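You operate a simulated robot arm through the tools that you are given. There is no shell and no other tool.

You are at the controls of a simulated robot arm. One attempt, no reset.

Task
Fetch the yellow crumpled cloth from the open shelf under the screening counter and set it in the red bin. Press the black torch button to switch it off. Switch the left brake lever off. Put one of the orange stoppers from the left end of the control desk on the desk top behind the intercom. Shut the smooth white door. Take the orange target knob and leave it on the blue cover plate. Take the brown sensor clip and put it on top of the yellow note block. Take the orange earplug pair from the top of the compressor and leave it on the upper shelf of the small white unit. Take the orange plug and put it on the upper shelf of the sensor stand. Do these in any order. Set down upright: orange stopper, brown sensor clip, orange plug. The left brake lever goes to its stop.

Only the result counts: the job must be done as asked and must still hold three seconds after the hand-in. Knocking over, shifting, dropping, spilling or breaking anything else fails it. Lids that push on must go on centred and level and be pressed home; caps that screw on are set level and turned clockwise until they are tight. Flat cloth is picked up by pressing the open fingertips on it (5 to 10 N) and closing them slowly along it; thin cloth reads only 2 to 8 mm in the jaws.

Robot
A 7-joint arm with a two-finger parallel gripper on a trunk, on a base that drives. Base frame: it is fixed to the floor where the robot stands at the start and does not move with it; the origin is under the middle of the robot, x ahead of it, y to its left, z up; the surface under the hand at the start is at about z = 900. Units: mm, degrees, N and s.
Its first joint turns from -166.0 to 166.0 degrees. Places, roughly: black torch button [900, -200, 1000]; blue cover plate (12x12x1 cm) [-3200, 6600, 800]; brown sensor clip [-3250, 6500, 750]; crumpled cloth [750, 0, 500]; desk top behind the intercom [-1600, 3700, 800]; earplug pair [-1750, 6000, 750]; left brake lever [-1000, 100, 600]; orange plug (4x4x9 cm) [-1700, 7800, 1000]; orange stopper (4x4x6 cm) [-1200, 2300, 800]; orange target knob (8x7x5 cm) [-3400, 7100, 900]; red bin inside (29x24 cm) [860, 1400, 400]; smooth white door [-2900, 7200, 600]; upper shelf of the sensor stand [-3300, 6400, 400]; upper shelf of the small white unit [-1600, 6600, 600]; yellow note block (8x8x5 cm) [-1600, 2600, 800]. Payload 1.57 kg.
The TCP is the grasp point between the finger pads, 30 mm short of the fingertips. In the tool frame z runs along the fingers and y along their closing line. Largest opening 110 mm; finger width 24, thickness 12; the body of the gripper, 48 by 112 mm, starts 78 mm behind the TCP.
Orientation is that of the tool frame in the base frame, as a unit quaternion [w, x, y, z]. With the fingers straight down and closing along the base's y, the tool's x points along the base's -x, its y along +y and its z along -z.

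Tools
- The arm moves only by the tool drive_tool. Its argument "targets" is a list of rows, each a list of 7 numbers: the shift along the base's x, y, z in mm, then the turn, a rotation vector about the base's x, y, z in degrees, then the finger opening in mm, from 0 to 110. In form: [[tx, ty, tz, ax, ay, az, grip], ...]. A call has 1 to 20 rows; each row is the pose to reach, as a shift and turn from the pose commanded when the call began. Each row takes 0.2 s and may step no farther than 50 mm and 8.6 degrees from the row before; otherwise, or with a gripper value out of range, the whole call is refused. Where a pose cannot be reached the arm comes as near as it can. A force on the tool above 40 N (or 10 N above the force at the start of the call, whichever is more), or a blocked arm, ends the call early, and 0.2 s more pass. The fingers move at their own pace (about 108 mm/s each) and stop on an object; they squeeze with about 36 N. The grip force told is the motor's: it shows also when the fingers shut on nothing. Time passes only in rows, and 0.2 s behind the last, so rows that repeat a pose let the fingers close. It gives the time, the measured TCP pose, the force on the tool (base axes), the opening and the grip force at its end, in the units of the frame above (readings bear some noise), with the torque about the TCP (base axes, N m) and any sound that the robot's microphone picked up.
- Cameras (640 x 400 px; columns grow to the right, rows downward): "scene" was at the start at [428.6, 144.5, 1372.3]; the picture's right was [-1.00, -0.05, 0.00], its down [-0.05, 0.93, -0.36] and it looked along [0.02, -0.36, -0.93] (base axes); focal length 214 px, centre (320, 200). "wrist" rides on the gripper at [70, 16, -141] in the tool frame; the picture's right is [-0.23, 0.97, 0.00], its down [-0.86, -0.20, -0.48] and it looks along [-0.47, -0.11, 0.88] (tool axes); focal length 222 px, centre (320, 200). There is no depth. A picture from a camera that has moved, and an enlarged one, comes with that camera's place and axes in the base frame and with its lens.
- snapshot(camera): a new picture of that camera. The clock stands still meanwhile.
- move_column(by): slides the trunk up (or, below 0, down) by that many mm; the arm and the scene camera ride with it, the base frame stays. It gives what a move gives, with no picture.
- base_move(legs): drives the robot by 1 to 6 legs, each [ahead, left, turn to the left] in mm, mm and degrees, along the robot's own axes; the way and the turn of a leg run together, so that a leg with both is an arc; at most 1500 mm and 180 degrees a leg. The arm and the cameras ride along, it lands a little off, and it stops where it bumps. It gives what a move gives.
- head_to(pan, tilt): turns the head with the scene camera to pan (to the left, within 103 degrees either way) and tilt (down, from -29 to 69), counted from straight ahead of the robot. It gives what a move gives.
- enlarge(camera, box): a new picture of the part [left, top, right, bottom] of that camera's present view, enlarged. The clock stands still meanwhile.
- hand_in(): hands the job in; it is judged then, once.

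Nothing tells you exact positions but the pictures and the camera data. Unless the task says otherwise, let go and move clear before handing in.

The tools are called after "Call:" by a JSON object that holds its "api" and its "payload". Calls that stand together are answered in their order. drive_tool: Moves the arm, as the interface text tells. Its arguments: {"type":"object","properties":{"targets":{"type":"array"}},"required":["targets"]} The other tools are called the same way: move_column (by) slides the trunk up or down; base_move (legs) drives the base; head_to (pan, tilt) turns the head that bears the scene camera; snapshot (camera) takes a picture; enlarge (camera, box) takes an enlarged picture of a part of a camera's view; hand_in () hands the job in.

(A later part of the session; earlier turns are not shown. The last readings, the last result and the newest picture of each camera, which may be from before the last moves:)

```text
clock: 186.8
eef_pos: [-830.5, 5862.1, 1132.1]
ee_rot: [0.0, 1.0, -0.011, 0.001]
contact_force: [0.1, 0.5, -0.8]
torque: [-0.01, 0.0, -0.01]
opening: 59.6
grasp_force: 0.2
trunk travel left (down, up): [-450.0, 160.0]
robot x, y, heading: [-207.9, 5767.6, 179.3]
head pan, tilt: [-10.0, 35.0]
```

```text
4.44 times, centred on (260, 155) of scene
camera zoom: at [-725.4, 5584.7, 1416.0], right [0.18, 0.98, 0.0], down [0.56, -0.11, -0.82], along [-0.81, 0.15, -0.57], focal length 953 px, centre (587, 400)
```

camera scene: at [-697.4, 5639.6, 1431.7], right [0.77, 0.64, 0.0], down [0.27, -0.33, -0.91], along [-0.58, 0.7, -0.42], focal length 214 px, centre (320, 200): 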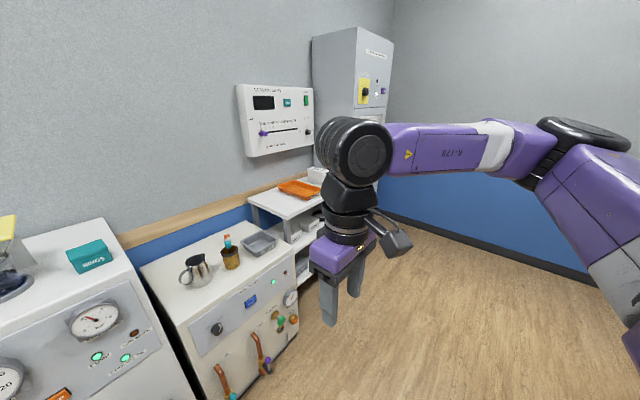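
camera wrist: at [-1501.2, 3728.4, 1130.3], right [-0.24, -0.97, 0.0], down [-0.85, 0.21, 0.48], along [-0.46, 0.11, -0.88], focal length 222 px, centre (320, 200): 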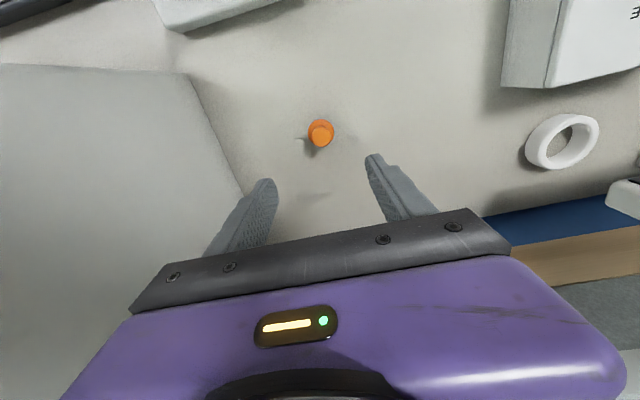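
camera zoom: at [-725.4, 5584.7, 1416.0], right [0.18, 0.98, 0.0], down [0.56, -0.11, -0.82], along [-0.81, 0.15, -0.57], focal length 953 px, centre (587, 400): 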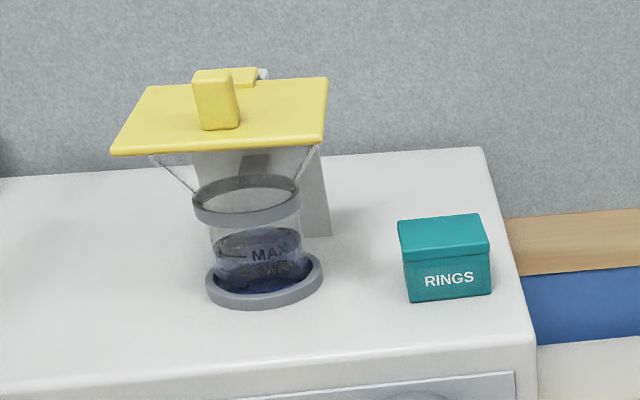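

The orange earplug pair (white holder with two orange plugs) stands behind the perforated cup on the compressor. I drive closer for a wrist view.

Call:
{"api": "base_move", "payload": {"legs": [[430, -200, 0]]}}

Call:
{"api": "snapshot", "payload": {"camera": "wrist"}}

Call:
{"api": "head_to", "payload": {"pan": 0, "tilt": 50}}

Call:
{"api": "snapshot", "payload": {"camera": "scene"}}

```text
clock: 189.6
eef_pos: [-1263.6, 6071.9, 1132.5]
ee_rot: [-0.001, 1.0, -0.013, 0.001]
contact_force: [0.1, 0.2, 0.3]
torque: [0.02, -0.01, 0.0]
opening: 60.1
grasp_force: 0.0
trunk travel left (down, up): [-450.0, 160.0]
robot x, y, heading: [-643.8, 5969.9, 179.2]
head pan, tilt: [-10.0, 35.0]
```

```text
taken
camera wrist: at [-1195.2, 6054.2, 1271.7], right [-0.25, -0.97, 0.0], down [-0.85, 0.22, 0.48], along [-0.46, 0.12, -0.88], focal length 222 px, centre (320, 200)
```

wrist: 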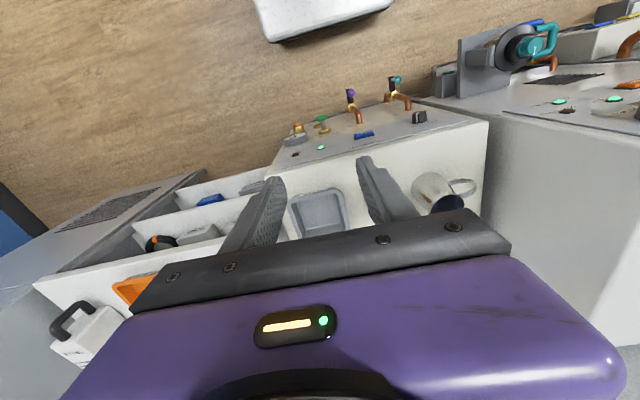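

```text
clock: 190.4
eef_pos: [-1264.3, 6071.8, 1133.5]
ee_rot: [-0.001, 1.0, -0.013, 0.001]
contact_force: [0.4, 0.6, 0.6]
torque: [0.01, 0.0, 0.0]
opening: 60.0
grasp_force: 0.1
trunk travel left (down, up): [-450.0, 160.0]
robot x, y, heading: [-643.6, 5972.2, 179.2]
head pan, tilt: [0.0, 50.0]
```

```text
taken
camera scene: at [-1150.8, 5778.2, 1394.3], right [0.02, 1.0, 0.0], down [0.77, -0.01, -0.64], along [-0.64, 0.01, -0.77], focal length 214 px, centre (320, 200)
```

scene: 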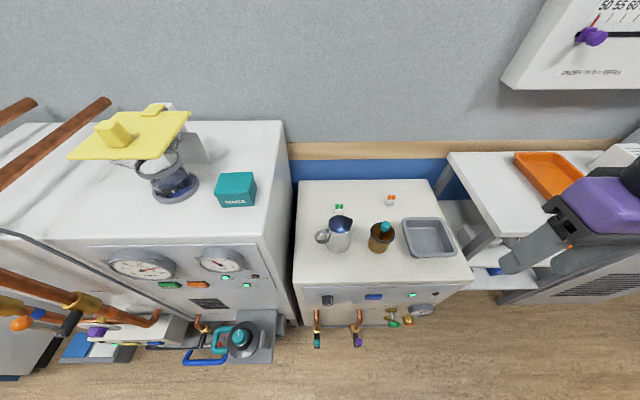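

Call:
{"api": "enlarge", "payload": {"camera": "scene", "box": [290, 170, 480, 290]}}

Call:
{"api": "enlarge", "payload": {"camera": "scene", "box": [360, 180, 424, 220]}}

```text
3.33 times, centred on (385, 230) of scene
camera zoom: at [-1150.8, 5778.2, 1394.3], right [0.02, 1.0, 0.0], down [0.77, -0.01, -0.64], along [-0.64, 0.01, -0.77], focal length 715 px, centre (103, 100)
```

zoom: 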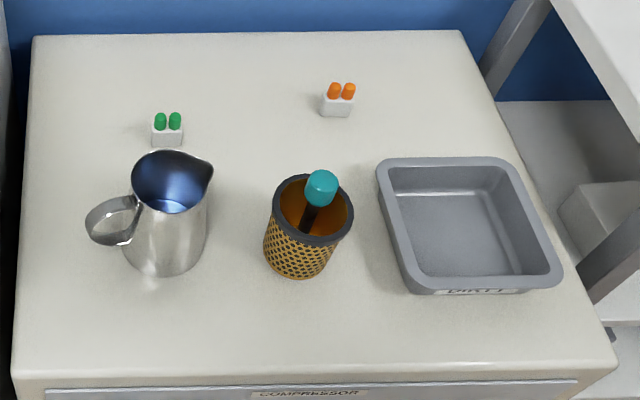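

```text
10.00 times, centred on (392, 200) of scene
camera zoom: at [-1150.8, 5778.2, 1394.3], right [0.02, 1.0, 0.0], down [0.77, -0.01, -0.64], along [-0.64, 0.01, -0.77], focal length 2145 px, centre (-400, 200)
```

zoom: 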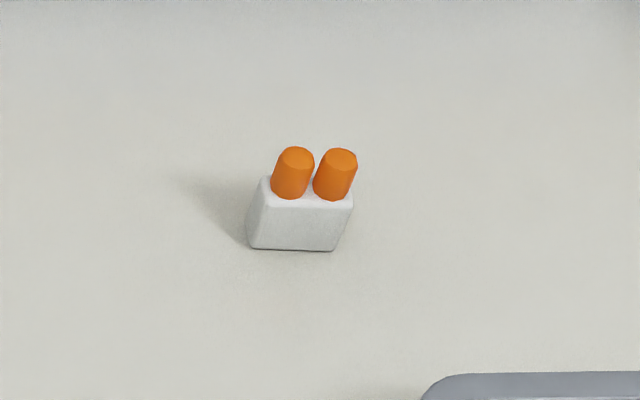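

The pair is at roughly (-1630, 6033) on the compressor top (z≈785). I move 130 mm closer and bring the wrist camera over it.

Call:
{"api": "base_move", "payload": {"legs": [[130, 0, 0.8]]}}

Call:
{"api": "drive_tool", "payload": {"targets": [[-45, -8, -10, 0, 0, 0, 60], [-90, -15, -20, 0, 0, 0, 60], [-135, -22, -30, 0, 0, 0, 60], [-180, -28, -40, 0, 0, 0, 60], [-210, -32, -50, 0, 0, 0, 60], [-210, -32, -50, 0, 0, 0, 60]]}}

Call:
{"api": "snapshot", "payload": {"camera": "wrist"}}

```text
clock: 191.7
eef_pos: [-1396.6, 6064.0, 1132.4]
ee_rot: [0.0, 1.0, -0.005, 0.001]
contact_force: [-0.6, 0.4, 0.0]
torque: [0.02, 0.03, -0.02]
opening: 59.9
grasp_force: 0.0
trunk travel left (down, up): [-450.0, 160.0]
robot x, y, heading: [-772.0, 5970.6, 179.8]
head pan, tilt: [0.0, 50.0]
```

```text
clock: 193.1
eef_pos: [-1606.2, 6031.7, 1079.3]
ee_rot: [0.0, 1.0, -0.006, 0.001]
contact_force: [-0.8, -0.6, 0.8]
torque: [-0.01, 0.01, -0.02]
opening: 59.9
grasp_force: 0.2
trunk travel left (down, up): [-450.0, 160.0]
robot x, y, heading: [-774.0, 5972.1, 179.9]
head pan, tilt: [0.0, 50.0]
```

```text
taken
camera wrist: at [-1538.3, 6015.9, 1219.9], right [-0.24, -0.97, 0.0], down [-0.85, 0.21, 0.48], along [-0.46, 0.11, -0.88], focal length 222 px, centre (320, 200)
```

wrist: 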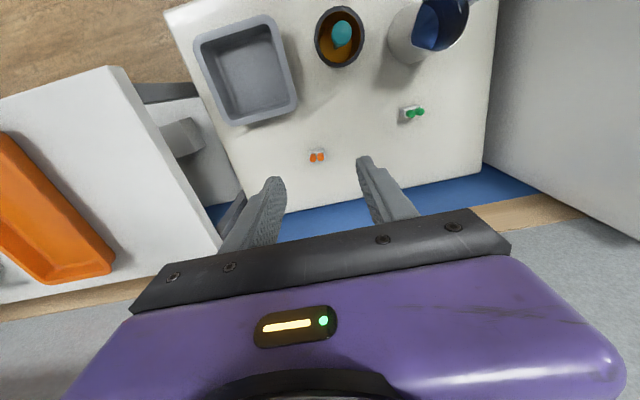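

Call:
{"api": "enlarge", "payload": {"camera": "wrist", "box": [280, 130, 360, 180]}}

Call:
{"api": "head_to", "payload": {"pan": -20, "tilt": 50}}

Call:
{"api": "snapshot", "payload": {"camera": "scene"}}

```text
8.00 times, centred on (320, 155) of wrist
camera zoom: at [-1538.3, 6015.9, 1219.9], right [-0.24, -0.97, 0.0], down [-0.85, 0.21, 0.48], along [-0.46, 0.11, -0.88], focal length 1777 px, centre (320, 560)
```

zoom: 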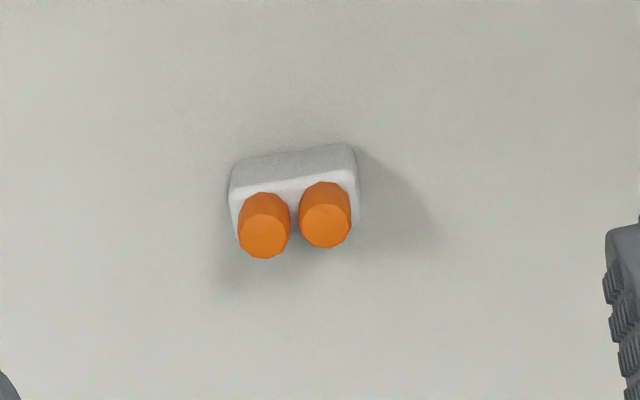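

```text
clock: 193.9
eef_pos: [-1605.5, 6032.0, 1079.9]
ee_rot: [0.0, 1.0, -0.005, 0.001]
contact_force: [-0.5, 0.4, -0.7]
torque: [-0.01, 0.01, -0.01]
opening: 59.9
grasp_force: 0.0
trunk travel left (down, up): [-450.0, 160.0]
robot x, y, heading: [-775.0, 5970.4, 179.9]
head pan, tilt: [-20.0, 50.0]
```

```text
taken
camera scene: at [-1274.1, 5797.9, 1394.2], right [0.34, 0.94, 0.0], down [0.72, -0.26, -0.64], along [-0.6, 0.22, -0.77], focal length 214 px, centre (320, 200)
```

scene: 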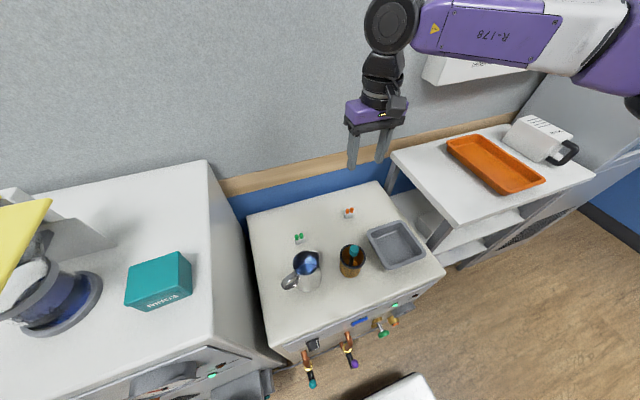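

Refined: pair at ≈(-1667, 6052), compressor top z≈760. I descend over it with the jaws open 60 mm.

Call:
{"api": "drive_tool", "payload": {"targets": [[-30, 10, -30, 0, 0, 0, 60], [-61, 20, -60, 0, 0, 0, 60], [-61, 20, -105, 0, 0, 0, 60], [-61, 20, -150, 0, 0, 0, 60], [-61, 20, -195, 0, 0, 0, 60], [-61, 20, -225, 0, 0, 0, 60], [-61, 20, -225, 0, 0, 0, 60]]}}

Call:
{"api": "snapshot", "payload": {"camera": "wrist"}}

Call:
{"api": "enlarge", "payload": {"camera": "scene", "box": [280, 130, 440, 280]}}

```text
clock: 195.5
eef_pos: [-1665.5, 6052.4, 856.7]
ee_rot: [0.0, 1.0, -0.006, 0.001]
contact_force: [0.4, -0.1, 0.2]
torque: [-0.01, 0.0, -0.01]
opening: 59.8
grasp_force: 0.0
trunk travel left (down, up): [-450.0, 160.0]
robot x, y, heading: [-774.4, 5971.5, 180.2]
head pan, tilt: [-20.0, 50.0]
```

```text
taken
camera wrist: at [-1597.0, 6035.8, 996.8], right [-0.24, -0.97, 0.0], down [-0.85, 0.21, 0.48], along [-0.46, 0.11, -0.88], focal length 222 px, centre (320, 200)
```

wrist: 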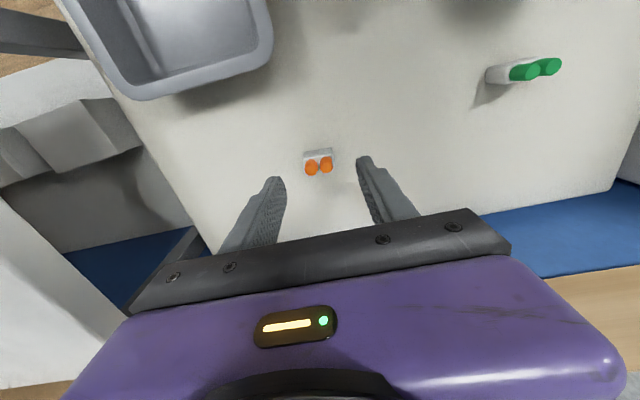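

```text
2.67 times, centred on (360, 205) of scene
camera zoom: at [-1274.0, 5798.0, 1394.2], right [0.34, 0.94, 0.0], down [0.72, -0.26, -0.64], along [-0.6, 0.22, -0.77], focal length 572 px, centre (213, 187)
```

zoom: 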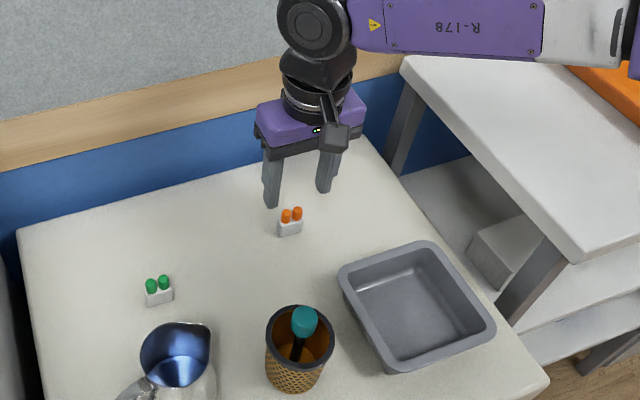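

Call:
{"api": "enlarge", "payload": {"camera": "wrist", "box": [280, 140, 360, 190]}}

```text
8.00 times, centred on (320, 165) of wrist
camera zoom: at [-1597.0, 6035.8, 996.8], right [-0.24, -0.97, 0.0], down [-0.85, 0.21, 0.48], along [-0.46, 0.11, -0.88], focal length 1777 px, centre (320, 480)
```

zoom: 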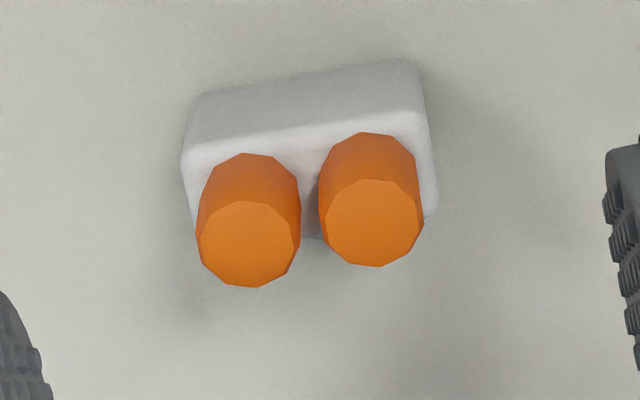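

Block top is at z≈776, centre ≈(-1670, 6053). I descend to TCP z≈791 and close.

Call:
{"api": "drive_tool", "payload": {"targets": [[-4, 1, -30, 0, 0, 0, 60], [-4, 1, -55, 0, 0, 0, 60], [-4, 1, -65, 0, 0, 0, 60], [-4, 1, -65, 0, 0, 0, 45], [-4, 1, -65, 0, 0, 0, 35], [-4, 1, -65, 0, 0, 0, 25], [-4, 1, -65, 0, 0, 0, 20], [-4, 1, -65, 0, 0, 0, 20]]}}

Call:
{"api": "snapshot", "payload": {"camera": "wrist"}}

```text
clock: 197.3
eef_pos: [-1670.8, 6052.8, 791.9]
ee_rot: [-0.001, 1.0, -0.005, 0.001]
contact_force: [-0.1, 0.1, -0.5]
torque: [0.0, -0.03, 0.01]
opening: 31.4
grasp_force: 36.2
trunk travel left (down, up): [-450.0, 160.0]
robot x, y, heading: [-770.6, 5973.2, 179.9]
head pan, tilt: [-20.0, 50.0]
```

```text
taken
camera wrist: at [-1601.8, 6035.6, 931.9], right [-0.24, -0.97, 0.0], down [-0.85, 0.21, 0.48], along [-0.46, 0.11, -0.88], focal length 222 px, centre (320, 200)
```

wrist: 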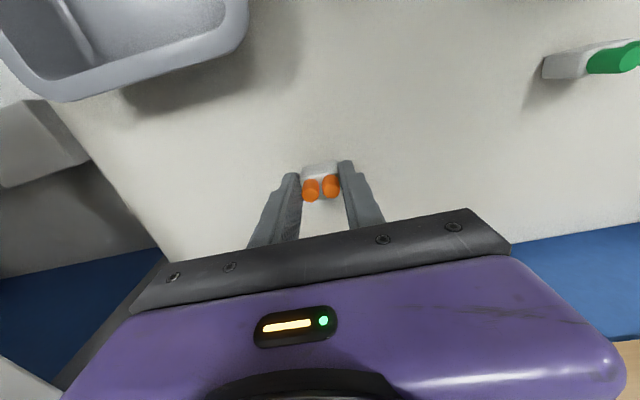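

Gripped at 31 mm. I lift, retract, and move the robot in front of the small white unit.

Call:
{"api": "drive_tool", "payload": {"targets": [[0, 0, 20, 0, 0, 0, 15], [0, 0, 60, 0, 0, 0, 15], [0, 0, 105, 0, 0, 0, 15], [0, 0, 150, 0, 0, 0, 15], [0, 0, 195, 0, 0, 0, 15], [0, 0, 240, 0, 0, 0, 15], [40, 0, 265, 0, 0, 0, 15], [85, 0, 280, 0, 0, 0, 15], [130, 0, 290, 0, 0, 0, 15], [175, 0, 295, 0, 0, 0, 15], [220, 0, 295, 0, 0, 0, 15], [260, 0, 295, 0, 0, 0, 15], [260, 0, 295, 0, 0, 0, 15]]}}

Call:
{"api": "base_move", "payload": {"legs": [[-300, 0, 0], [0, -600, 0]]}}

Call:
{"api": "move_column", "payload": {"by": -350}}

Call:
{"api": "head_to", "payload": {"pan": 5, "tilt": 30}}

Call:
{"api": "snapshot", "payload": {"camera": "scene"}}

```text
clock: 200.1
eef_pos: [-1410.7, 6051.4, 1086.0]
ee_rot: [-0.001, 1.0, -0.006, 0.001]
contact_force: [0.7, -0.1, -0.3]
torque: [0.01, 0.02, -0.02]
opening: 31.4
grasp_force: 36.2
trunk travel left (down, up): [-450.0, 160.0]
robot x, y, heading: [-771.5, 5971.2, 180.0]
head pan, tilt: [-20.0, 50.0]
```

```text
clock: 205.1
eef_pos: [-1107.6, 6643.5, 1085.0]
ee_rot: [0.0, 1.0, -0.004, 0.001]
contact_force: [0.1, -0.2, 0.6]
torque: [0.01, 0.03, 0.01]
opening: 31.3
grasp_force: 36.3
trunk travel left (down, up): [-450.0, 160.0]
robot x, y, heading: [-468.1, 6566.1, -179.6]
head pan, tilt: [-20.0, 50.0]
```

```text
clock: 208.5
eef_pos: [-1107.6, 6644.4, 735.5]
ee_rot: [-0.001, 1.0, -0.004, 0.001]
contact_force: [0.2, 0.7, -0.2]
torque: [0.03, -0.01, 0.01]
opening: 31.2
grasp_force: 36.3
trunk travel left (down, up): [-100.0, 510.0]
robot x, y, heading: [-472.5, 6568.0, -179.8]
head pan, tilt: [-20.0, 50.0]
```

```text
clock: 209.4
eef_pos: [-1107.5, 6643.6, 736.0]
ee_rot: [0.0, 1.0, -0.004, 0.001]
contact_force: [0.7, 0.2, 0.0]
torque: [0.0, 0.0, -0.01]
opening: 31.3
grasp_force: 35.6
trunk travel left (down, up): [-100.0, 510.0]
robot x, y, heading: [-472.5, 6563.2, -180.0]
head pan, tilt: [5.0, 30.0]
```

```text
taken
camera scene: at [-988.5, 6356.3, 1073.7], right [-0.09, 1.0, 0.0], down [0.5, 0.04, -0.87], along [-0.86, -0.08, -0.5], focal length 214 px, centre (320, 200)
```

scene: 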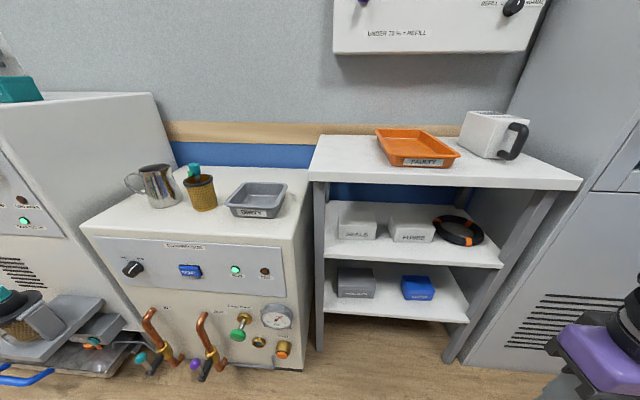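

Call:
{"api": "enlarge", "payload": {"camera": "scene", "box": [300, 120, 600, 320]}}

Call:
{"api": "enlarge", "payload": {"camera": "scene", "box": [310, 180, 520, 310]}}

```text
2.00 times, centred on (450, 220) of scene
camera zoom: at [-988.5, 6356.3, 1073.7], right [-0.09, 1.0, 0.0], down [0.5, 0.04, -0.87], along [-0.86, -0.08, -0.5], focal length 429 px, centre (60, 160)
```

zoom: 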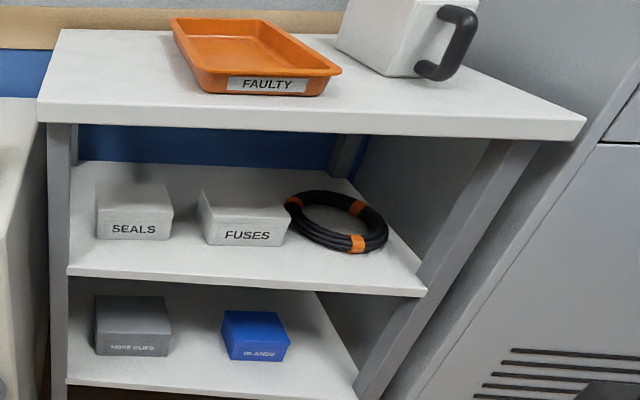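

```text
3.05 times, centred on (415, 245) of scene
camera zoom: at [-988.5, 6356.3, 1073.7], right [-0.09, 1.0, 0.0], down [0.5, 0.04, -0.87], along [-0.86, -0.08, -0.5], focal length 654 px, centre (30, 63)
```

zoom: 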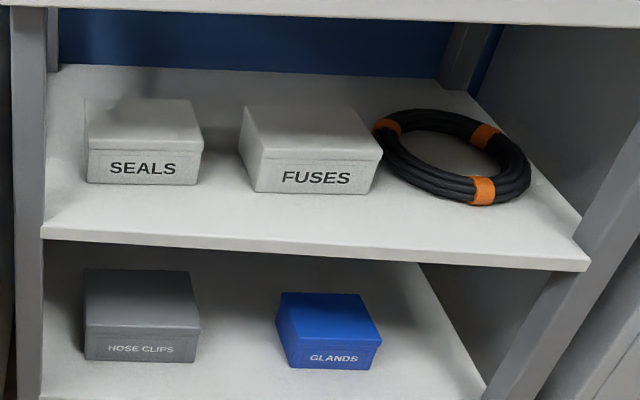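

The upper shelf has a free strip in front of the SEALS and FUSES boxes. I lower the trunk a bit more to triangulate the shelf's exact height.

Call:
{"api": "base_move", "payload": {"legs": [[-120, 0, 0]]}}

Call:
{"api": "move_column", "payload": {"by": -90}}

Call:
{"api": "head_to", "payload": {"pan": 0, "tilt": 20}}

Call:
{"api": "snapshot", "payload": {"camera": "scene"}}

Call:
{"api": "enlarge", "payload": {"camera": "scene", "box": [290, 150, 500, 280]}}

```text
clock: 210.7
eef_pos: [-989.8, 6646.1, 736.1]
ee_rot: [0.0, 1.0, -0.005, 0.001]
contact_force: [-0.6, 1.1, -0.4]
torque: [-0.03, -0.01, -0.01]
opening: 31.3
grasp_force: 36.4
trunk travel left (down, up): [-100.0, 510.0]
robot x, y, heading: [-350.2, 6560.3, 179.8]
head pan, tilt: [5.0, 30.0]
```

```text
clock: 211.9
eef_pos: [-990.4, 6643.9, 646.4]
ee_rot: [0.0, 1.0, -0.006, 0.001]
contact_force: [-0.3, -0.1, 0.4]
torque: [0.02, -0.01, -0.02]
opening: 31.5
grasp_force: 36.5
trunk travel left (down, up): [-10.0, 600.0]
robot x, y, heading: [-351.6, 6565.3, 180.0]
head pan, tilt: [5.0, 30.0]
```

```text
clock: 212.6
eef_pos: [-989.0, 6644.4, 645.2]
ee_rot: [0.0, 1.0, -0.005, 0.001]
contact_force: [0.0, -0.7, -0.5]
torque: [0.01, 0.0, 0.03]
opening: 31.1
grasp_force: 36.3
trunk travel left (down, up): [-10.0, 600.0]
robot x, y, heading: [-353.2, 6562.6, 179.9]
head pan, tilt: [0.0, 20.0]
```

```text
taken
camera scene: at [-874.6, 6364.5, 999.8], right [0.0, 1.0, 0.0], down [0.34, 0.0, -0.94], along [-0.94, 0.0, -0.34], focal length 214 px, centre (320, 200)
```

scene: 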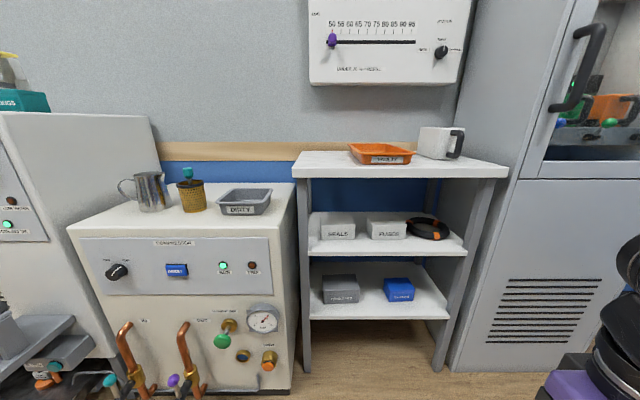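

```text
3.05 times, centred on (395, 215) of scene
camera zoom: at [-874.6, 6364.5, 999.8], right [0.0, 1.0, 0.0], down [0.34, 0.0, -0.94], along [-0.94, 0.0, -0.34], focal length 654 px, centre (91, 154)
```

zoom: 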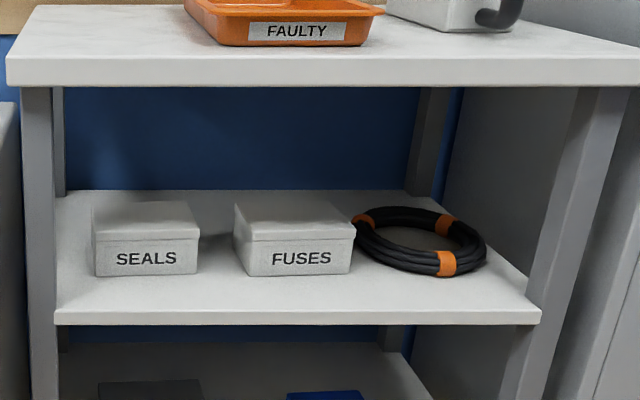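

Shelf front edge is at x≈-1452, z≈618; boxes begin at x≈-1526 with a gap around y≈6514. I turn the tool horizontal while extending toward that spot, staying outside the unit.

Call:
{"api": "drive_tool", "payload": {"targets": [[-31, -12, 5, 0, 8.2, 0, 15], [-62, -24, 10, 0, 16.4, 0, 15], [-93, -36, 15, 0, 24.6, 0, 15], [-124, -48, 20, 0, 32.8, 0, 15], [-155, -60, 25, 0, 41, 0, 15], [-186, -72, 30, 0, 49.2, 0, 15], [-217, -84, 35, 0, 57.4, 0, 15], [-248, -96, 40, 0, 65.6, 0, 15], [-279, -108, 42, 0, 73.8, 0, 15], [-310, -120, 44, 0, 82, 0, 15], [-341, -130, 45, 0, 89.7, 0, 15], [-341, -130, 45, 0, 89.7, 0, 15]]}}

Call:
{"api": "snapshot", "payload": {"camera": "scene"}}

Call:
{"api": "snapshot", "payload": {"camera": "wrist"}}

```text
clock: 215.2
eef_pos: [-1249.7, 6573.0, 702.6]
ee_rot: [0.003, 0.829, -0.004, -0.56]
contact_force: [-0.4, -0.3, -0.4]
torque: [-0.01, 0.03, 0.02]
opening: 31.2
grasp_force: 36.3
out of reach, approached as far as the arm can: row 9, 10, 11, 12
trunk travel left (down, up): [-10.0, 600.0]
robot x, y, heading: [-355.8, 6562.0, 180.1]
head pan, tilt: [0.0, 20.0]
```

```text
taken
camera scene: at [-874.5, 6364.3, 999.8], right [0.0, 1.0, 0.0], down [0.34, 0.0, -0.94], along [-0.94, 0.0, -0.34], focal length 214 px, centre (320, 200)
```

scene: 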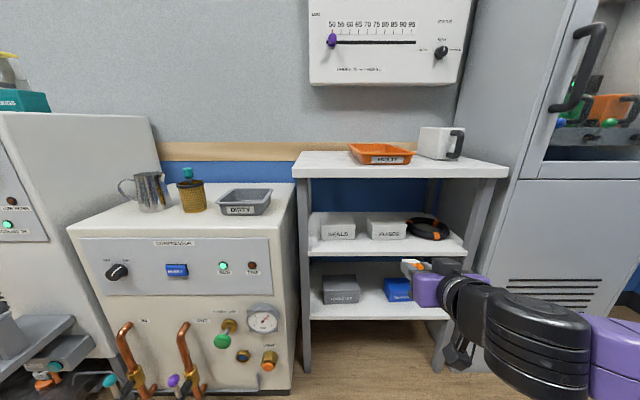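

```text
taken
camera wrist: at [-1093.9, 6556.9, 688.4], right [-0.09, -0.97, 0.22], down [0.13, 0.21, 0.97], along [-0.99, 0.11, 0.1], focal length 222 px, centre (320, 200)
```

wrist: 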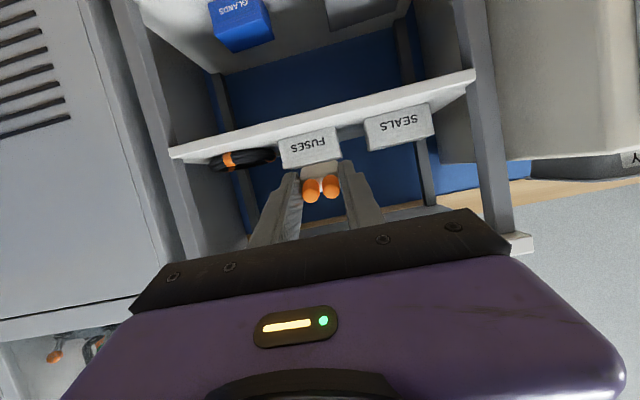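

Tilt reached 68° before the reach limit; I extend further toward the shelf while turning the rest.

Call:
{"api": "drive_tool", "payload": {"targets": [[-35, -14, -5, 0, 0, 0, 15], [-70, -29, -10, 0, 5, 0, 15], [-105, -44, -15, 0, 12, 0, 15], [-140, -59, -20, 0, 18, 0, 15], [-150, -59, -22, 0, 22, 0, 15], [-150, -59, -22, 0, 22, 0, 15]]}}

Call:
{"api": "snapshot", "payload": {"camera": "wrist"}}

Call:
{"api": "snapshot", "payload": {"camera": "scene"}}

```text
clock: 216.6
eef_pos: [-1395.0, 6452.1, 731.2]
ee_rot: [-0.03, 0.728, -0.038, -0.684]
contact_force: [0.3, -0.1, 0.2]
torque: [0.0, 0.01, 0.03]
opening: 31.5
grasp_force: 35.8
out of reach, approached as far as the arm can: row 2, 3, 4, 5, 6
trunk travel left (down, up): [-10.0, 600.0]
robot x, y, heading: [-355.5, 6564.2, 179.7]
head pan, tilt: [0.0, 20.0]
```

```text
taken
camera wrist: at [-1252.8, 6422.9, 669.1], right [-0.1, -0.97, 0.23], down [0.44, 0.17, 0.88], along [-0.89, 0.2, 0.41], focal length 222 px, centre (320, 200)
```

wrist: 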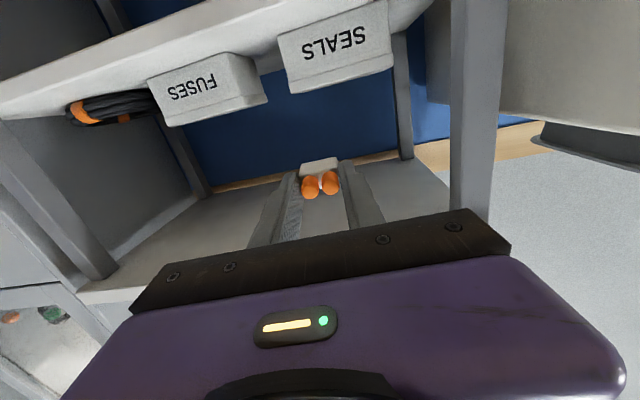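

```text
taken
camera scene: at [-875.1, 6366.5, 999.9], right [0.0, 1.0, 0.0], down [0.34, 0.0, -0.94], along [-0.94, 0.0, -0.34], focal length 214 px, centre (320, 200)
```

scene: 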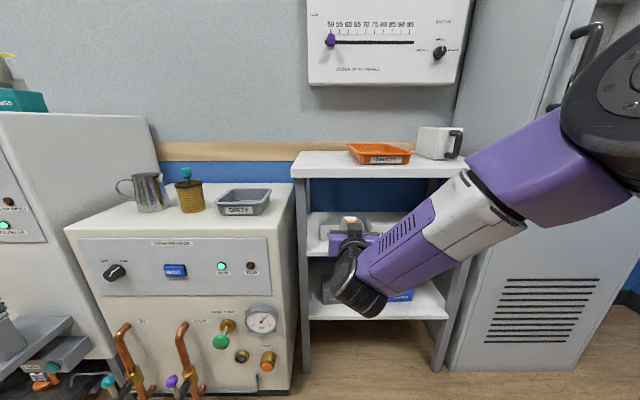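

The arm re-posed with the elbow high to hold the tool level. I shift toward the target line in small steps and see what it reaches.

Call:
{"api": "drive_tool", "payload": {"targets": [[0, 20, -10, 0, 0, 0, 15], [0, 40, -25, 0, 0, 0, 15], [0, 60, -40, 0, 0, 0, 15], [0, 60, -40, 0, 0, 0, 15]]}}

Call:
{"api": "snapshot", "payload": {"camera": "scene"}}

```text
clock: 217.6
eef_pos: [-1394.6, 6475.1, 719.1]
ee_rot: [-0.039, 0.734, -0.046, -0.676]
contact_force: [0.2, 0.4, -0.2]
torque: [0.0, -0.01, -0.01]
opening: 31.4
grasp_force: 36.1
out of reach, approached as far as the arm can: row 1, 2, 3, 4
trunk travel left (down, up): [-10.0, 600.0]
robot x, y, heading: [-351.8, 6565.4, 179.8]
head pan, tilt: [0.0, 20.0]
```

```text
taken
camera scene: at [-874.6, 6364.5, 999.8], right [0.0, 1.0, 0.0], down [0.34, 0.0, -0.94], along [-0.94, 0.0, -0.34], focal length 214 px, centre (320, 200)
```

scene: 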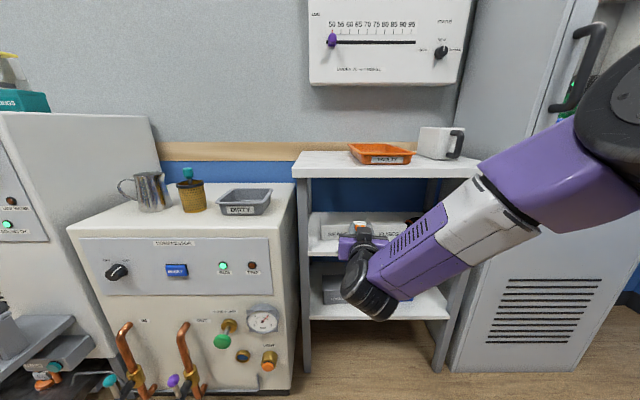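

It's limited by being too folded. I back the base 200 mm and try again with a longer reach.

Call:
{"api": "base_move", "payload": {"legs": [[-220, 0, 0]]}}

Call:
{"api": "drive_tool", "payload": {"targets": [[-30, 10, 0, 0, 0, 0, 15], [-60, 20, 0, 0, 0, 0, 15], [-95, 30, -10, 0, 0, 0, 15], [-130, 39, -20, 0, 0, 0, 15], [-165, 39, -30, 0, 0, 0, 15], [-190, 39, -40, 0, 0, 0, 15], [-190, 39, -50, 0, 0, 0, 15], [-190, 39, -50, 0, 0, 0, 15]]}}

Call:
{"api": "snapshot", "payload": {"camera": "scene"}}

Call:
{"api": "snapshot", "payload": {"camera": "wrist"}}

```text
clock: 219.3
eef_pos: [-1173.7, 6474.8, 718.1]
ee_rot: [-0.04, 0.734, -0.047, -0.676]
contact_force: [0.4, -0.7, 0.1]
torque: [-0.01, 0.01, 0.04]
opening: 31.1
grasp_force: 36.3
trunk travel left (down, up): [-10.0, 600.0]
robot x, y, heading: [-131.5, 6562.6, 180.0]
head pan, tilt: [0.0, 20.0]
```

```text
clock: 221.1
eef_pos: [-1372.6, 6508.5, 671.8]
ee_rot: [-0.042, 0.737, -0.049, -0.673]
contact_force: [-0.4, 0.5, -0.1]
torque: [0.0, -0.04, -0.01]
opening: 31.6
grasp_force: 35.8
out of reach, approached as far as the arm can: row 2, 3, 4, 5, 6, 7, 8
trunk travel left (down, up): [-10.0, 600.0]
robot x, y, heading: [-132.5, 6563.9, 180.2]
head pan, tilt: [0.0, 20.0]
```

```text
taken
camera scene: at [-653.8, 6364.4, 999.8], right [0.0, 1.0, 0.0], down [0.34, 0.0, -0.94], along [-0.94, 0.0, -0.34], focal length 214 px, centre (320, 200)
```

scene: 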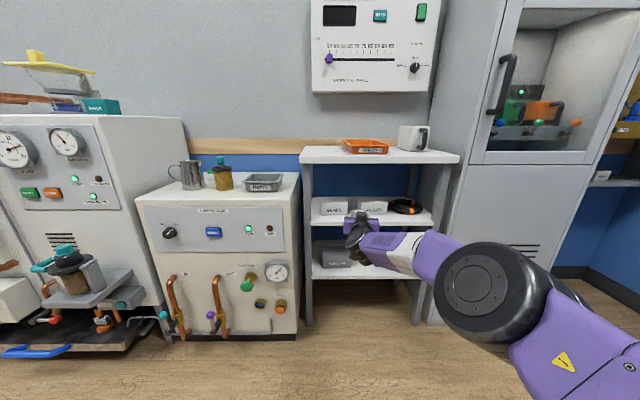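

```text
taken
camera wrist: at [-1228.8, 6473.5, 614.1], right [-0.15, -0.96, 0.23], down [0.42, 0.15, 0.89], along [-0.9, 0.23, 0.38], focal length 222 px, centre (320, 200)
```

wrist: 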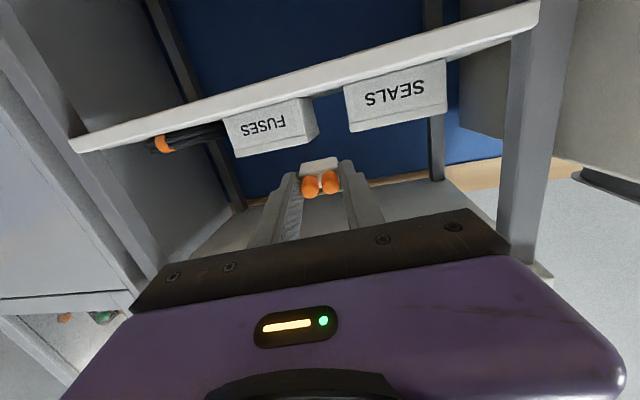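

The long reach works (tilt ~85°, slight yaw). I straighten the yaw and move in over the shelf strip at a safe height.

Call:
{"api": "drive_tool", "payload": {"targets": [[0, 3, 0, 0, 0, 3.5, 15], [0, 6, -2, 0, 0, 7, 15], [-30, 6, -5, 0, 0, 7, 15], [-60, 6, -8, 0, 0, 7, 15], [-85, 6, -10, 0, 0, 7, 15], [-85, 6, -10, 0, 0, 7, 15]]}}

Call:
{"api": "snapshot", "payload": {"camera": "wrist"}}

Call:
{"api": "enlarge", "payload": {"camera": "scene", "box": [290, 140, 480, 290]}}

```text
clock: 222.5
eef_pos: [-1392.2, 6502.3, 686.8]
ee_rot: [-0.002, 0.74, -0.005, -0.672]
contact_force: [-0.2, -1.2, -0.3]
torque: [0.01, 0.01, 0.01]
opening: 31.3
grasp_force: 35.8
out of reach, approached as far as the arm can: row 1, 2, 3, 4, 5, 6
trunk travel left (down, up): [-10.0, 600.0]
robot x, y, heading: [-130.3, 6562.0, 180.0]
head pan, tilt: [0.0, 20.0]
```

```text
taken
camera wrist: at [-1245.2, 6485.7, 630.1], right [-0.03, -0.97, 0.23], down [0.4, 0.2, 0.9], along [-0.92, 0.12, 0.38], focal length 222 px, centre (320, 200)
```

wrist: 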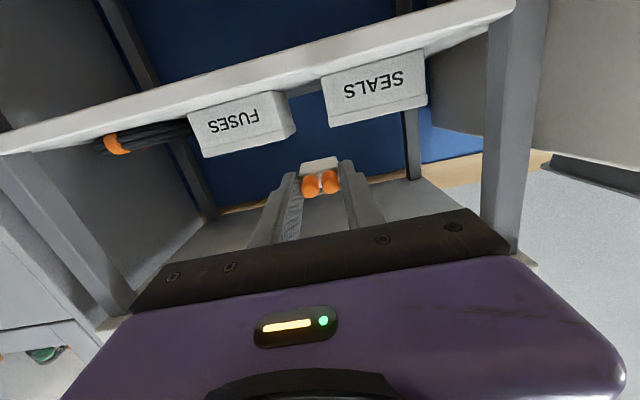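

```text
2.67 times, centred on (385, 215) of scene
camera zoom: at [-653.9, 6364.5, 999.8], right [0.0, 1.0, 0.0], down [0.34, 0.0, -0.94], along [-0.94, 0.0, -0.34], focal length 572 px, centre (147, 160)
```

zoom: 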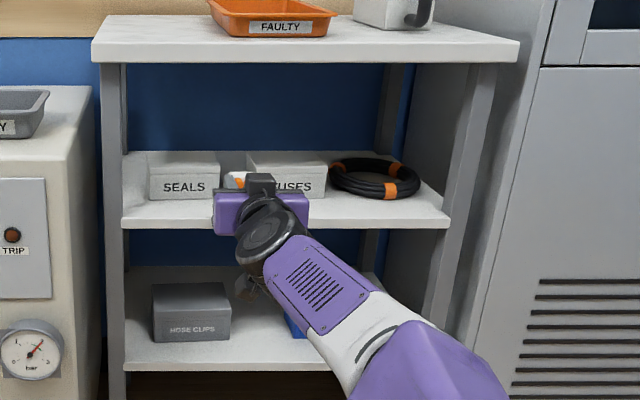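

Now it's at full stretch; I retract 60 mm and drive the base 120 mm ahead instead.

Call:
{"api": "drive_tool", "payload": {"targets": [[30, 6, 0, 0, 0, 0, 15], [60, 12, 0, 0, 0, 0, 15], [70, 12, 0, 0, 0, 0, 15], [70, 12, 0, 0, 0, 0, 15]]}}

Call:
{"api": "base_move", "payload": {"legs": [[120, 0, 0]]}}

Call:
{"api": "snapshot", "payload": {"camera": "wrist"}}

```text
clock: 223.5
eef_pos: [-1391.7, 6503.9, 688.2]
ee_rot: [-0.002, 0.74, -0.005, -0.672]
contact_force: [-0.1, 0.3, 1.7]
torque: [0.03, 0.02, -0.02]
opening: 31.4
grasp_force: 36.2
out of reach, approached as far as the arm can: row 1, 2, 3, 4
trunk travel left (down, up): [-10.0, 600.0]
robot x, y, heading: [-131.2, 6564.8, 180.1]
head pan, tilt: [0.0, 20.0]
```

```text
clock: 224.8
eef_pos: [-1515.2, 6506.4, 687.5]
ee_rot: [-0.002, 0.74, -0.005, -0.672]
contact_force: [0.9, 0.3, 0.1]
torque: [0.01, -0.01, -0.01]
opening: 31.5
grasp_force: 35.7
trunk travel left (down, up): [-10.0, 600.0]
robot x, y, heading: [-255.4, 6567.0, 179.7]
head pan, tilt: [0.0, 20.0]
```

```text
taken
camera wrist: at [-1367.7, 6488.5, 630.0], right [-0.03, -0.97, 0.23], down [0.4, 0.2, 0.9], along [-0.92, 0.12, 0.38], focal length 222 px, centre (320, 200)
```

wrist: 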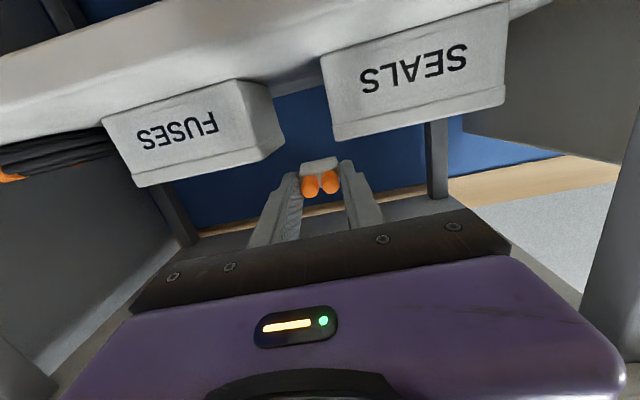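

Call:
{"api": "drive_tool", "payload": {"targets": [[15, 4, 0, 0, 0, 0, 15], [30, 8, 0, 0, 0, 0, 15], [35, 8, 0, 0, 0, 0, 15]]}}

Call:
{"api": "snapshot", "payload": {"camera": "scene"}}

```text
clock: 225.6
eef_pos: [-1514.5, 6506.7, 687.8]
ee_rot: [-0.002, 0.74, -0.005, -0.672]
contact_force: [0.1, -0.1, 0.1]
torque: [-0.01, 0.0, 0.04]
opening: 31.2
grasp_force: 36.2
out of reach, approached as far as the arm can: row 1, 2, 3
trunk travel left (down, up): [-10.0, 600.0]
robot x, y, heading: [-252.8, 6563.1, 180.1]
head pan, tilt: [0.0, 20.0]
```

```text
taken
camera scene: at [-776.6, 6365.9, 999.8], right [0.0, 1.0, 0.0], down [0.34, 0.0, -0.94], along [-0.94, 0.0, -0.34], focal length 214 px, centre (320, 200)
```

scene: 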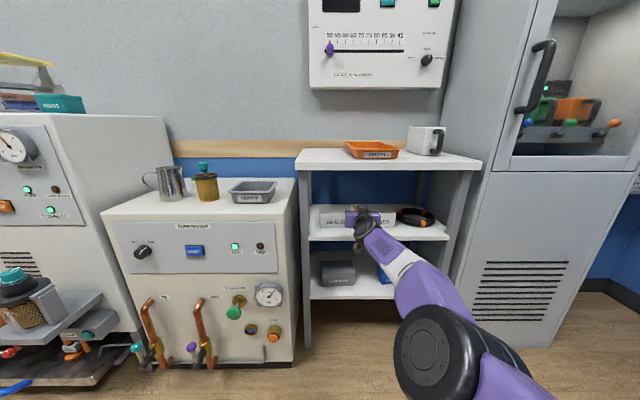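

The arm is wedged in an awkward posture; I back the base out to clear the boxes, then reduce the tilt to free the arm.

Call:
{"api": "base_move", "payload": {"legs": [[-150, 0, 0]]}}

Call:
{"api": "drive_tool", "payload": {"targets": [[10, 0, 10, 0, -5, 0, 15], [20, 0, 20, 0, -10, 0, 15], [30, 0, 30, 0, -15, 0, 15], [40, 0, 40, 0, -20, 0, 15], [60, 0, 50, 0, -25, 0, 15], [80, 0, 60, 0, -30, 0, 15], [80, 0, 60, 0, -30, 0, 15]]}}

Call:
{"api": "snapshot", "payload": {"camera": "scene"}}

```text
clock: 226.9
eef_pos: [-1361.3, 6505.7, 687.3]
ee_rot: [-0.003, 0.74, -0.006, -0.672]
contact_force: [0.1, 0.7, 0.1]
torque: [0.03, 0.01, -0.04]
opening: 31.1
grasp_force: 35.9
trunk travel left (down, up): [-10.0, 600.0]
robot x, y, heading: [-102.9, 6562.0, 179.8]
head pan, tilt: [0.0, 20.0]
```

```text
clock: 228.5
eef_pos: [-1322.3, 6513.9, 786.7]
ee_rot: [-0.009, 0.889, -0.003, -0.457]
contact_force: [0.2, -1.3, 0.1]
torque: [0.07, 0.06, -0.11]
opening: 31.2
grasp_force: 36.4
out of reach, approached as far as the arm can: row 1, 2, 3, 4, 5, 6, 7
trunk travel left (down, up): [-10.0, 600.0]
robot x, y, heading: [-102.0, 6563.6, 180.0]
head pan, tilt: [0.0, 20.0]
```

```text
taken
camera scene: at [-624.1, 6365.3, 999.7], right [0.0, 1.0, 0.0], down [0.34, 0.0, -0.94], along [-0.94, 0.0, -0.34], focal length 214 px, centre (320, 200)
```

scene: 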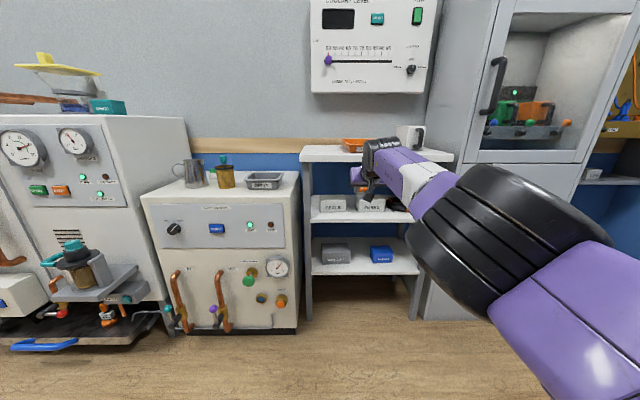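

The arm is simply stretched out; I pull the hand back to a comfortable distance.

Call:
{"api": "drive_tool", "payload": {"targets": [[40, 0, -10, 0, 0, 0, 15], [85, 0, -20, 0, 0, 0, 15], [130, 0, -30, 0, 0, 0, 15], [175, 0, -40, 0, 0, 0, 15], [175, 0, -40, 0, 0, 0, 15]]}}

Call:
{"api": "snapshot", "payload": {"camera": "scene"}}

```text
clock: 229.7
eef_pos: [-1323.7, 6512.6, 786.5]
ee_rot: [-0.003, 0.889, -0.004, -0.457]
contact_force: [-0.4, -0.5, -0.2]
torque: [-0.02, 0.02, 0.03]
opening: 31.2
grasp_force: 36.0
out of reach, approached as far as the arm can: row 1, 2, 3, 4, 5
trunk travel left (down, up): [-10.0, 600.0]
robot x, y, heading: [-102.0, 6565.5, 179.6]
head pan, tilt: [0.0, 20.0]
```

```text
taken
camera scene: at [-623.9, 6365.4, 999.8], right [0.0, 1.0, 0.0], down [0.34, 0.0, -0.94], along [-0.94, 0.0, -0.34], focal length 214 px, centre (320, 200)
```

scene: 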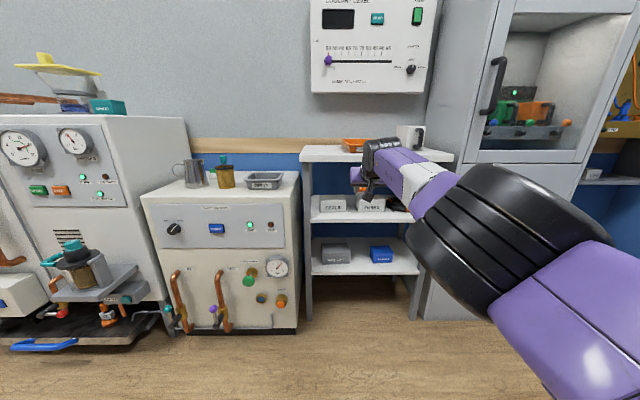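

Call:
{"api": "drive_tool", "payload": {"targets": [[10, 20, -25, 0, 4, 0, 15], [20, 40, -50, 0, 8, 0, 15], [30, 60, -75, 0, 12, 0, 15], [40, 80, -100, 0, 16, 0, 15], [40, 80, -100, 0, 16, 0, 15]]}}

Call:
{"api": "snapshot", "payload": {"camera": "scene"}}

```text
clock: 230.9
eef_pos: [-1359.1, 6593.8, 675.9]
ee_rot: [-0.003, 0.817, -0.006, -0.577]
contact_force: [-0.4, 0.0, -0.1]
torque: [0.02, -0.01, 0.0]
opening: 31.3
grasp_force: 35.6
out of reach, approached as far as the arm can: row 1, 2, 3, 4, 5
trunk travel left (down, up): [-10.0, 600.0]
robot x, y, heading: [-101.3, 6562.8, 179.8]
head pan, tilt: [0.0, 20.0]
```

```text
taken
camera scene: at [-623.9, 6365.4, 999.8], right [0.0, 1.0, 0.0], down [0.34, 0.0, -0.94], along [-0.94, 0.0, -0.34], focal length 214 px, centre (320, 200)
```

scene: 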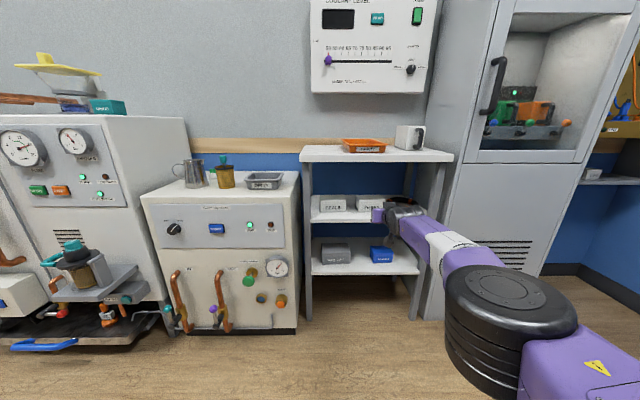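

The solver seems stuck with the arm straight. I try holding an inward target over many rows so it can work itself back.

Call:
{"api": "drive_tool", "payload": {"targets": [[45, 0, 0, 0, 0, 0, 15], [90, 0, 0, 0, 0, 0, 15], [135, 0, 0, 0, 0, 0, 15], [180, 0, 0, 0, 0, 0, 15], [225, 0, 0, 0, 0, 0, 15], [270, 0, 0, 0, 0, 0, 15], [270, 0, 0, 0, 0, 0, 15], [270, 0, 0, 0, 0, 0, 15], [270, 0, 0, 0, 0, 0, 15], [270, 0, 0, 0, 0, 0, 15], [270, 0, 0, 0, 0, 0, 15], [270, 0, 0, 0, 0, 0, 15]]}}

Call:
{"api": "snapshot", "payload": {"camera": "scene"}}

```text
clock: 233.5
eef_pos: [-1355.1, 6584.6, 646.9]
ee_rot: [-0.003, 0.817, -0.006, -0.577]
contact_force: [0.4, 0.6, 0.4]
torque: [0.0, -0.01, 0.01]
opening: 31.1
grasp_force: 35.8
out of reach, approached as far as the arm can: row 1, 2, 3, 4, 5, 6, 7, 8, 9, 10, 11, 12
trunk travel left (down, up): [-10.0, 600.0]
robot x, y, heading: [-103.4, 6563.5, 179.8]
head pan, tilt: [0.0, 20.0]
```

```text
taken
camera scene: at [-623.9, 6365.4, 999.8], right [0.0, 1.0, 0.0], down [0.34, 0.0, -0.94], along [-0.94, 0.0, -0.34], focal length 214 px, centre (320, 200)
```

scene: 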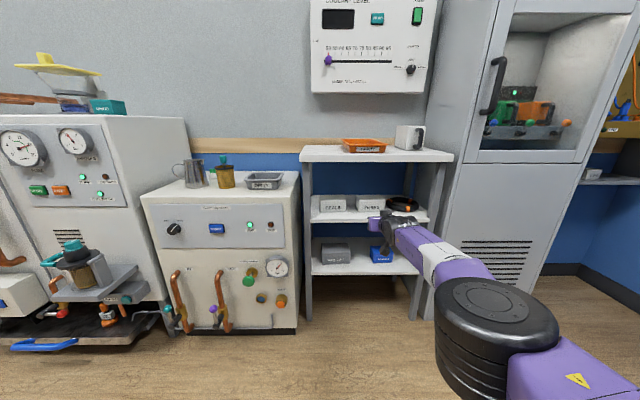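

It crept. A straight elbow needs a sideways move to bend; I command left-and-inward in free space in front of the unit.

Call:
{"api": "drive_tool", "payload": {"targets": [[15, -40, 8, 0, 0, 0, 15], [35, -80, 16, 0, 0, 0, 15], [55, -120, 24, 0, 0, 0, 15], [80, -160, 32, 0, 0, 0, 15], [105, -190, 40, 0, 0, 0, 15], [140, -200, 50, 0, 0, 0, 15], [170, -200, 50, 0, 0, 0, 15], [170, -200, 50, 0, 0, 0, 15]]}}

Call:
{"api": "snapshot", "payload": {"camera": "scene"}}

```text
clock: 235.3
eef_pos: [-1327.0, 6349.8, 692.8]
ee_rot: [-0.002, 0.817, -0.004, -0.577]
contact_force: [0.0, -0.1, -0.3]
torque: [-0.02, -0.03, 0.04]
opening: 31.3
grasp_force: 35.7
out of reach, approached as far as the arm can: row 1, 2, 3, 4, 5, 6, 7, 8
trunk travel left (down, up): [-10.0, 600.0]
robot x, y, heading: [-103.2, 6563.2, 179.9]
head pan, tilt: [0.0, 20.0]
```

```text
taken
camera scene: at [-623.9, 6365.2, 999.8], right [0.0, 1.0, 0.0], down [0.34, 0.0, -0.94], along [-0.94, 0.0, -0.34], focal length 214 px, centre (320, 200)
```

scene: 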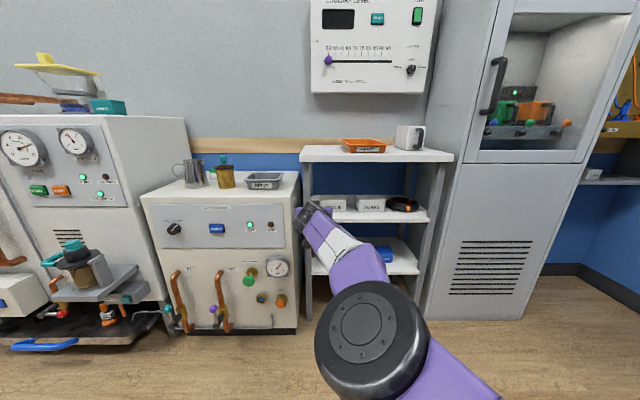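

Call:
{"api": "drive_tool", "payload": {"targets": [[30, 15, 10, 0, -8, 0, 15], [60, 30, 20, 0, -16, 0, 15], [90, 45, 30, 0, -24, 0, 15], [125, 60, 40, 0, -32, 0, 15], [160, 75, 50, 0, -40, 0, 15], [195, 90, 60, 0, -48, 0, 15], [230, 105, 70, 0, -56, 0, 15], [265, 120, 80, 0, -64, 0, 15], [300, 135, 80, 0, -70, 0, 15], [330, 150, 80, 0, -70, 0, 15], [330, 150, 80, 0, -70, 0, 15]]}}

Call:
{"api": "snapshot", "payload": {"camera": "scene"}}

```text
clock: 237.7
eef_pos: [-991.3, 6505.1, 777.8]
ee_rot: [-0.006, 1.0, -0.003, -0.005]
contact_force: [-0.6, -0.4, 0.2]
torque: [0.04, -0.01, -0.01]
opening: 31.4
grasp_force: 36.4
out of reach, approached as far as the arm can: row 1, 2, 3, 4, 5, 6, 7
trunk travel left (down, up): [-10.0, 600.0]
robot x, y, heading: [-104.3, 6563.6, 180.0]
head pan, tilt: [0.0, 20.0]
```

```text
taken
camera scene: at [-624.1, 6366.1, 999.8], right [0.0, 1.0, 0.0], down [0.34, 0.0, -0.94], along [-0.94, 0.0, -0.34], focal length 214 px, centre (320, 200)
```

scene: 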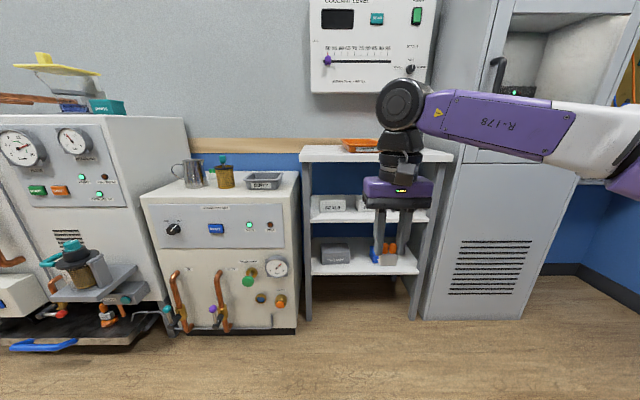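

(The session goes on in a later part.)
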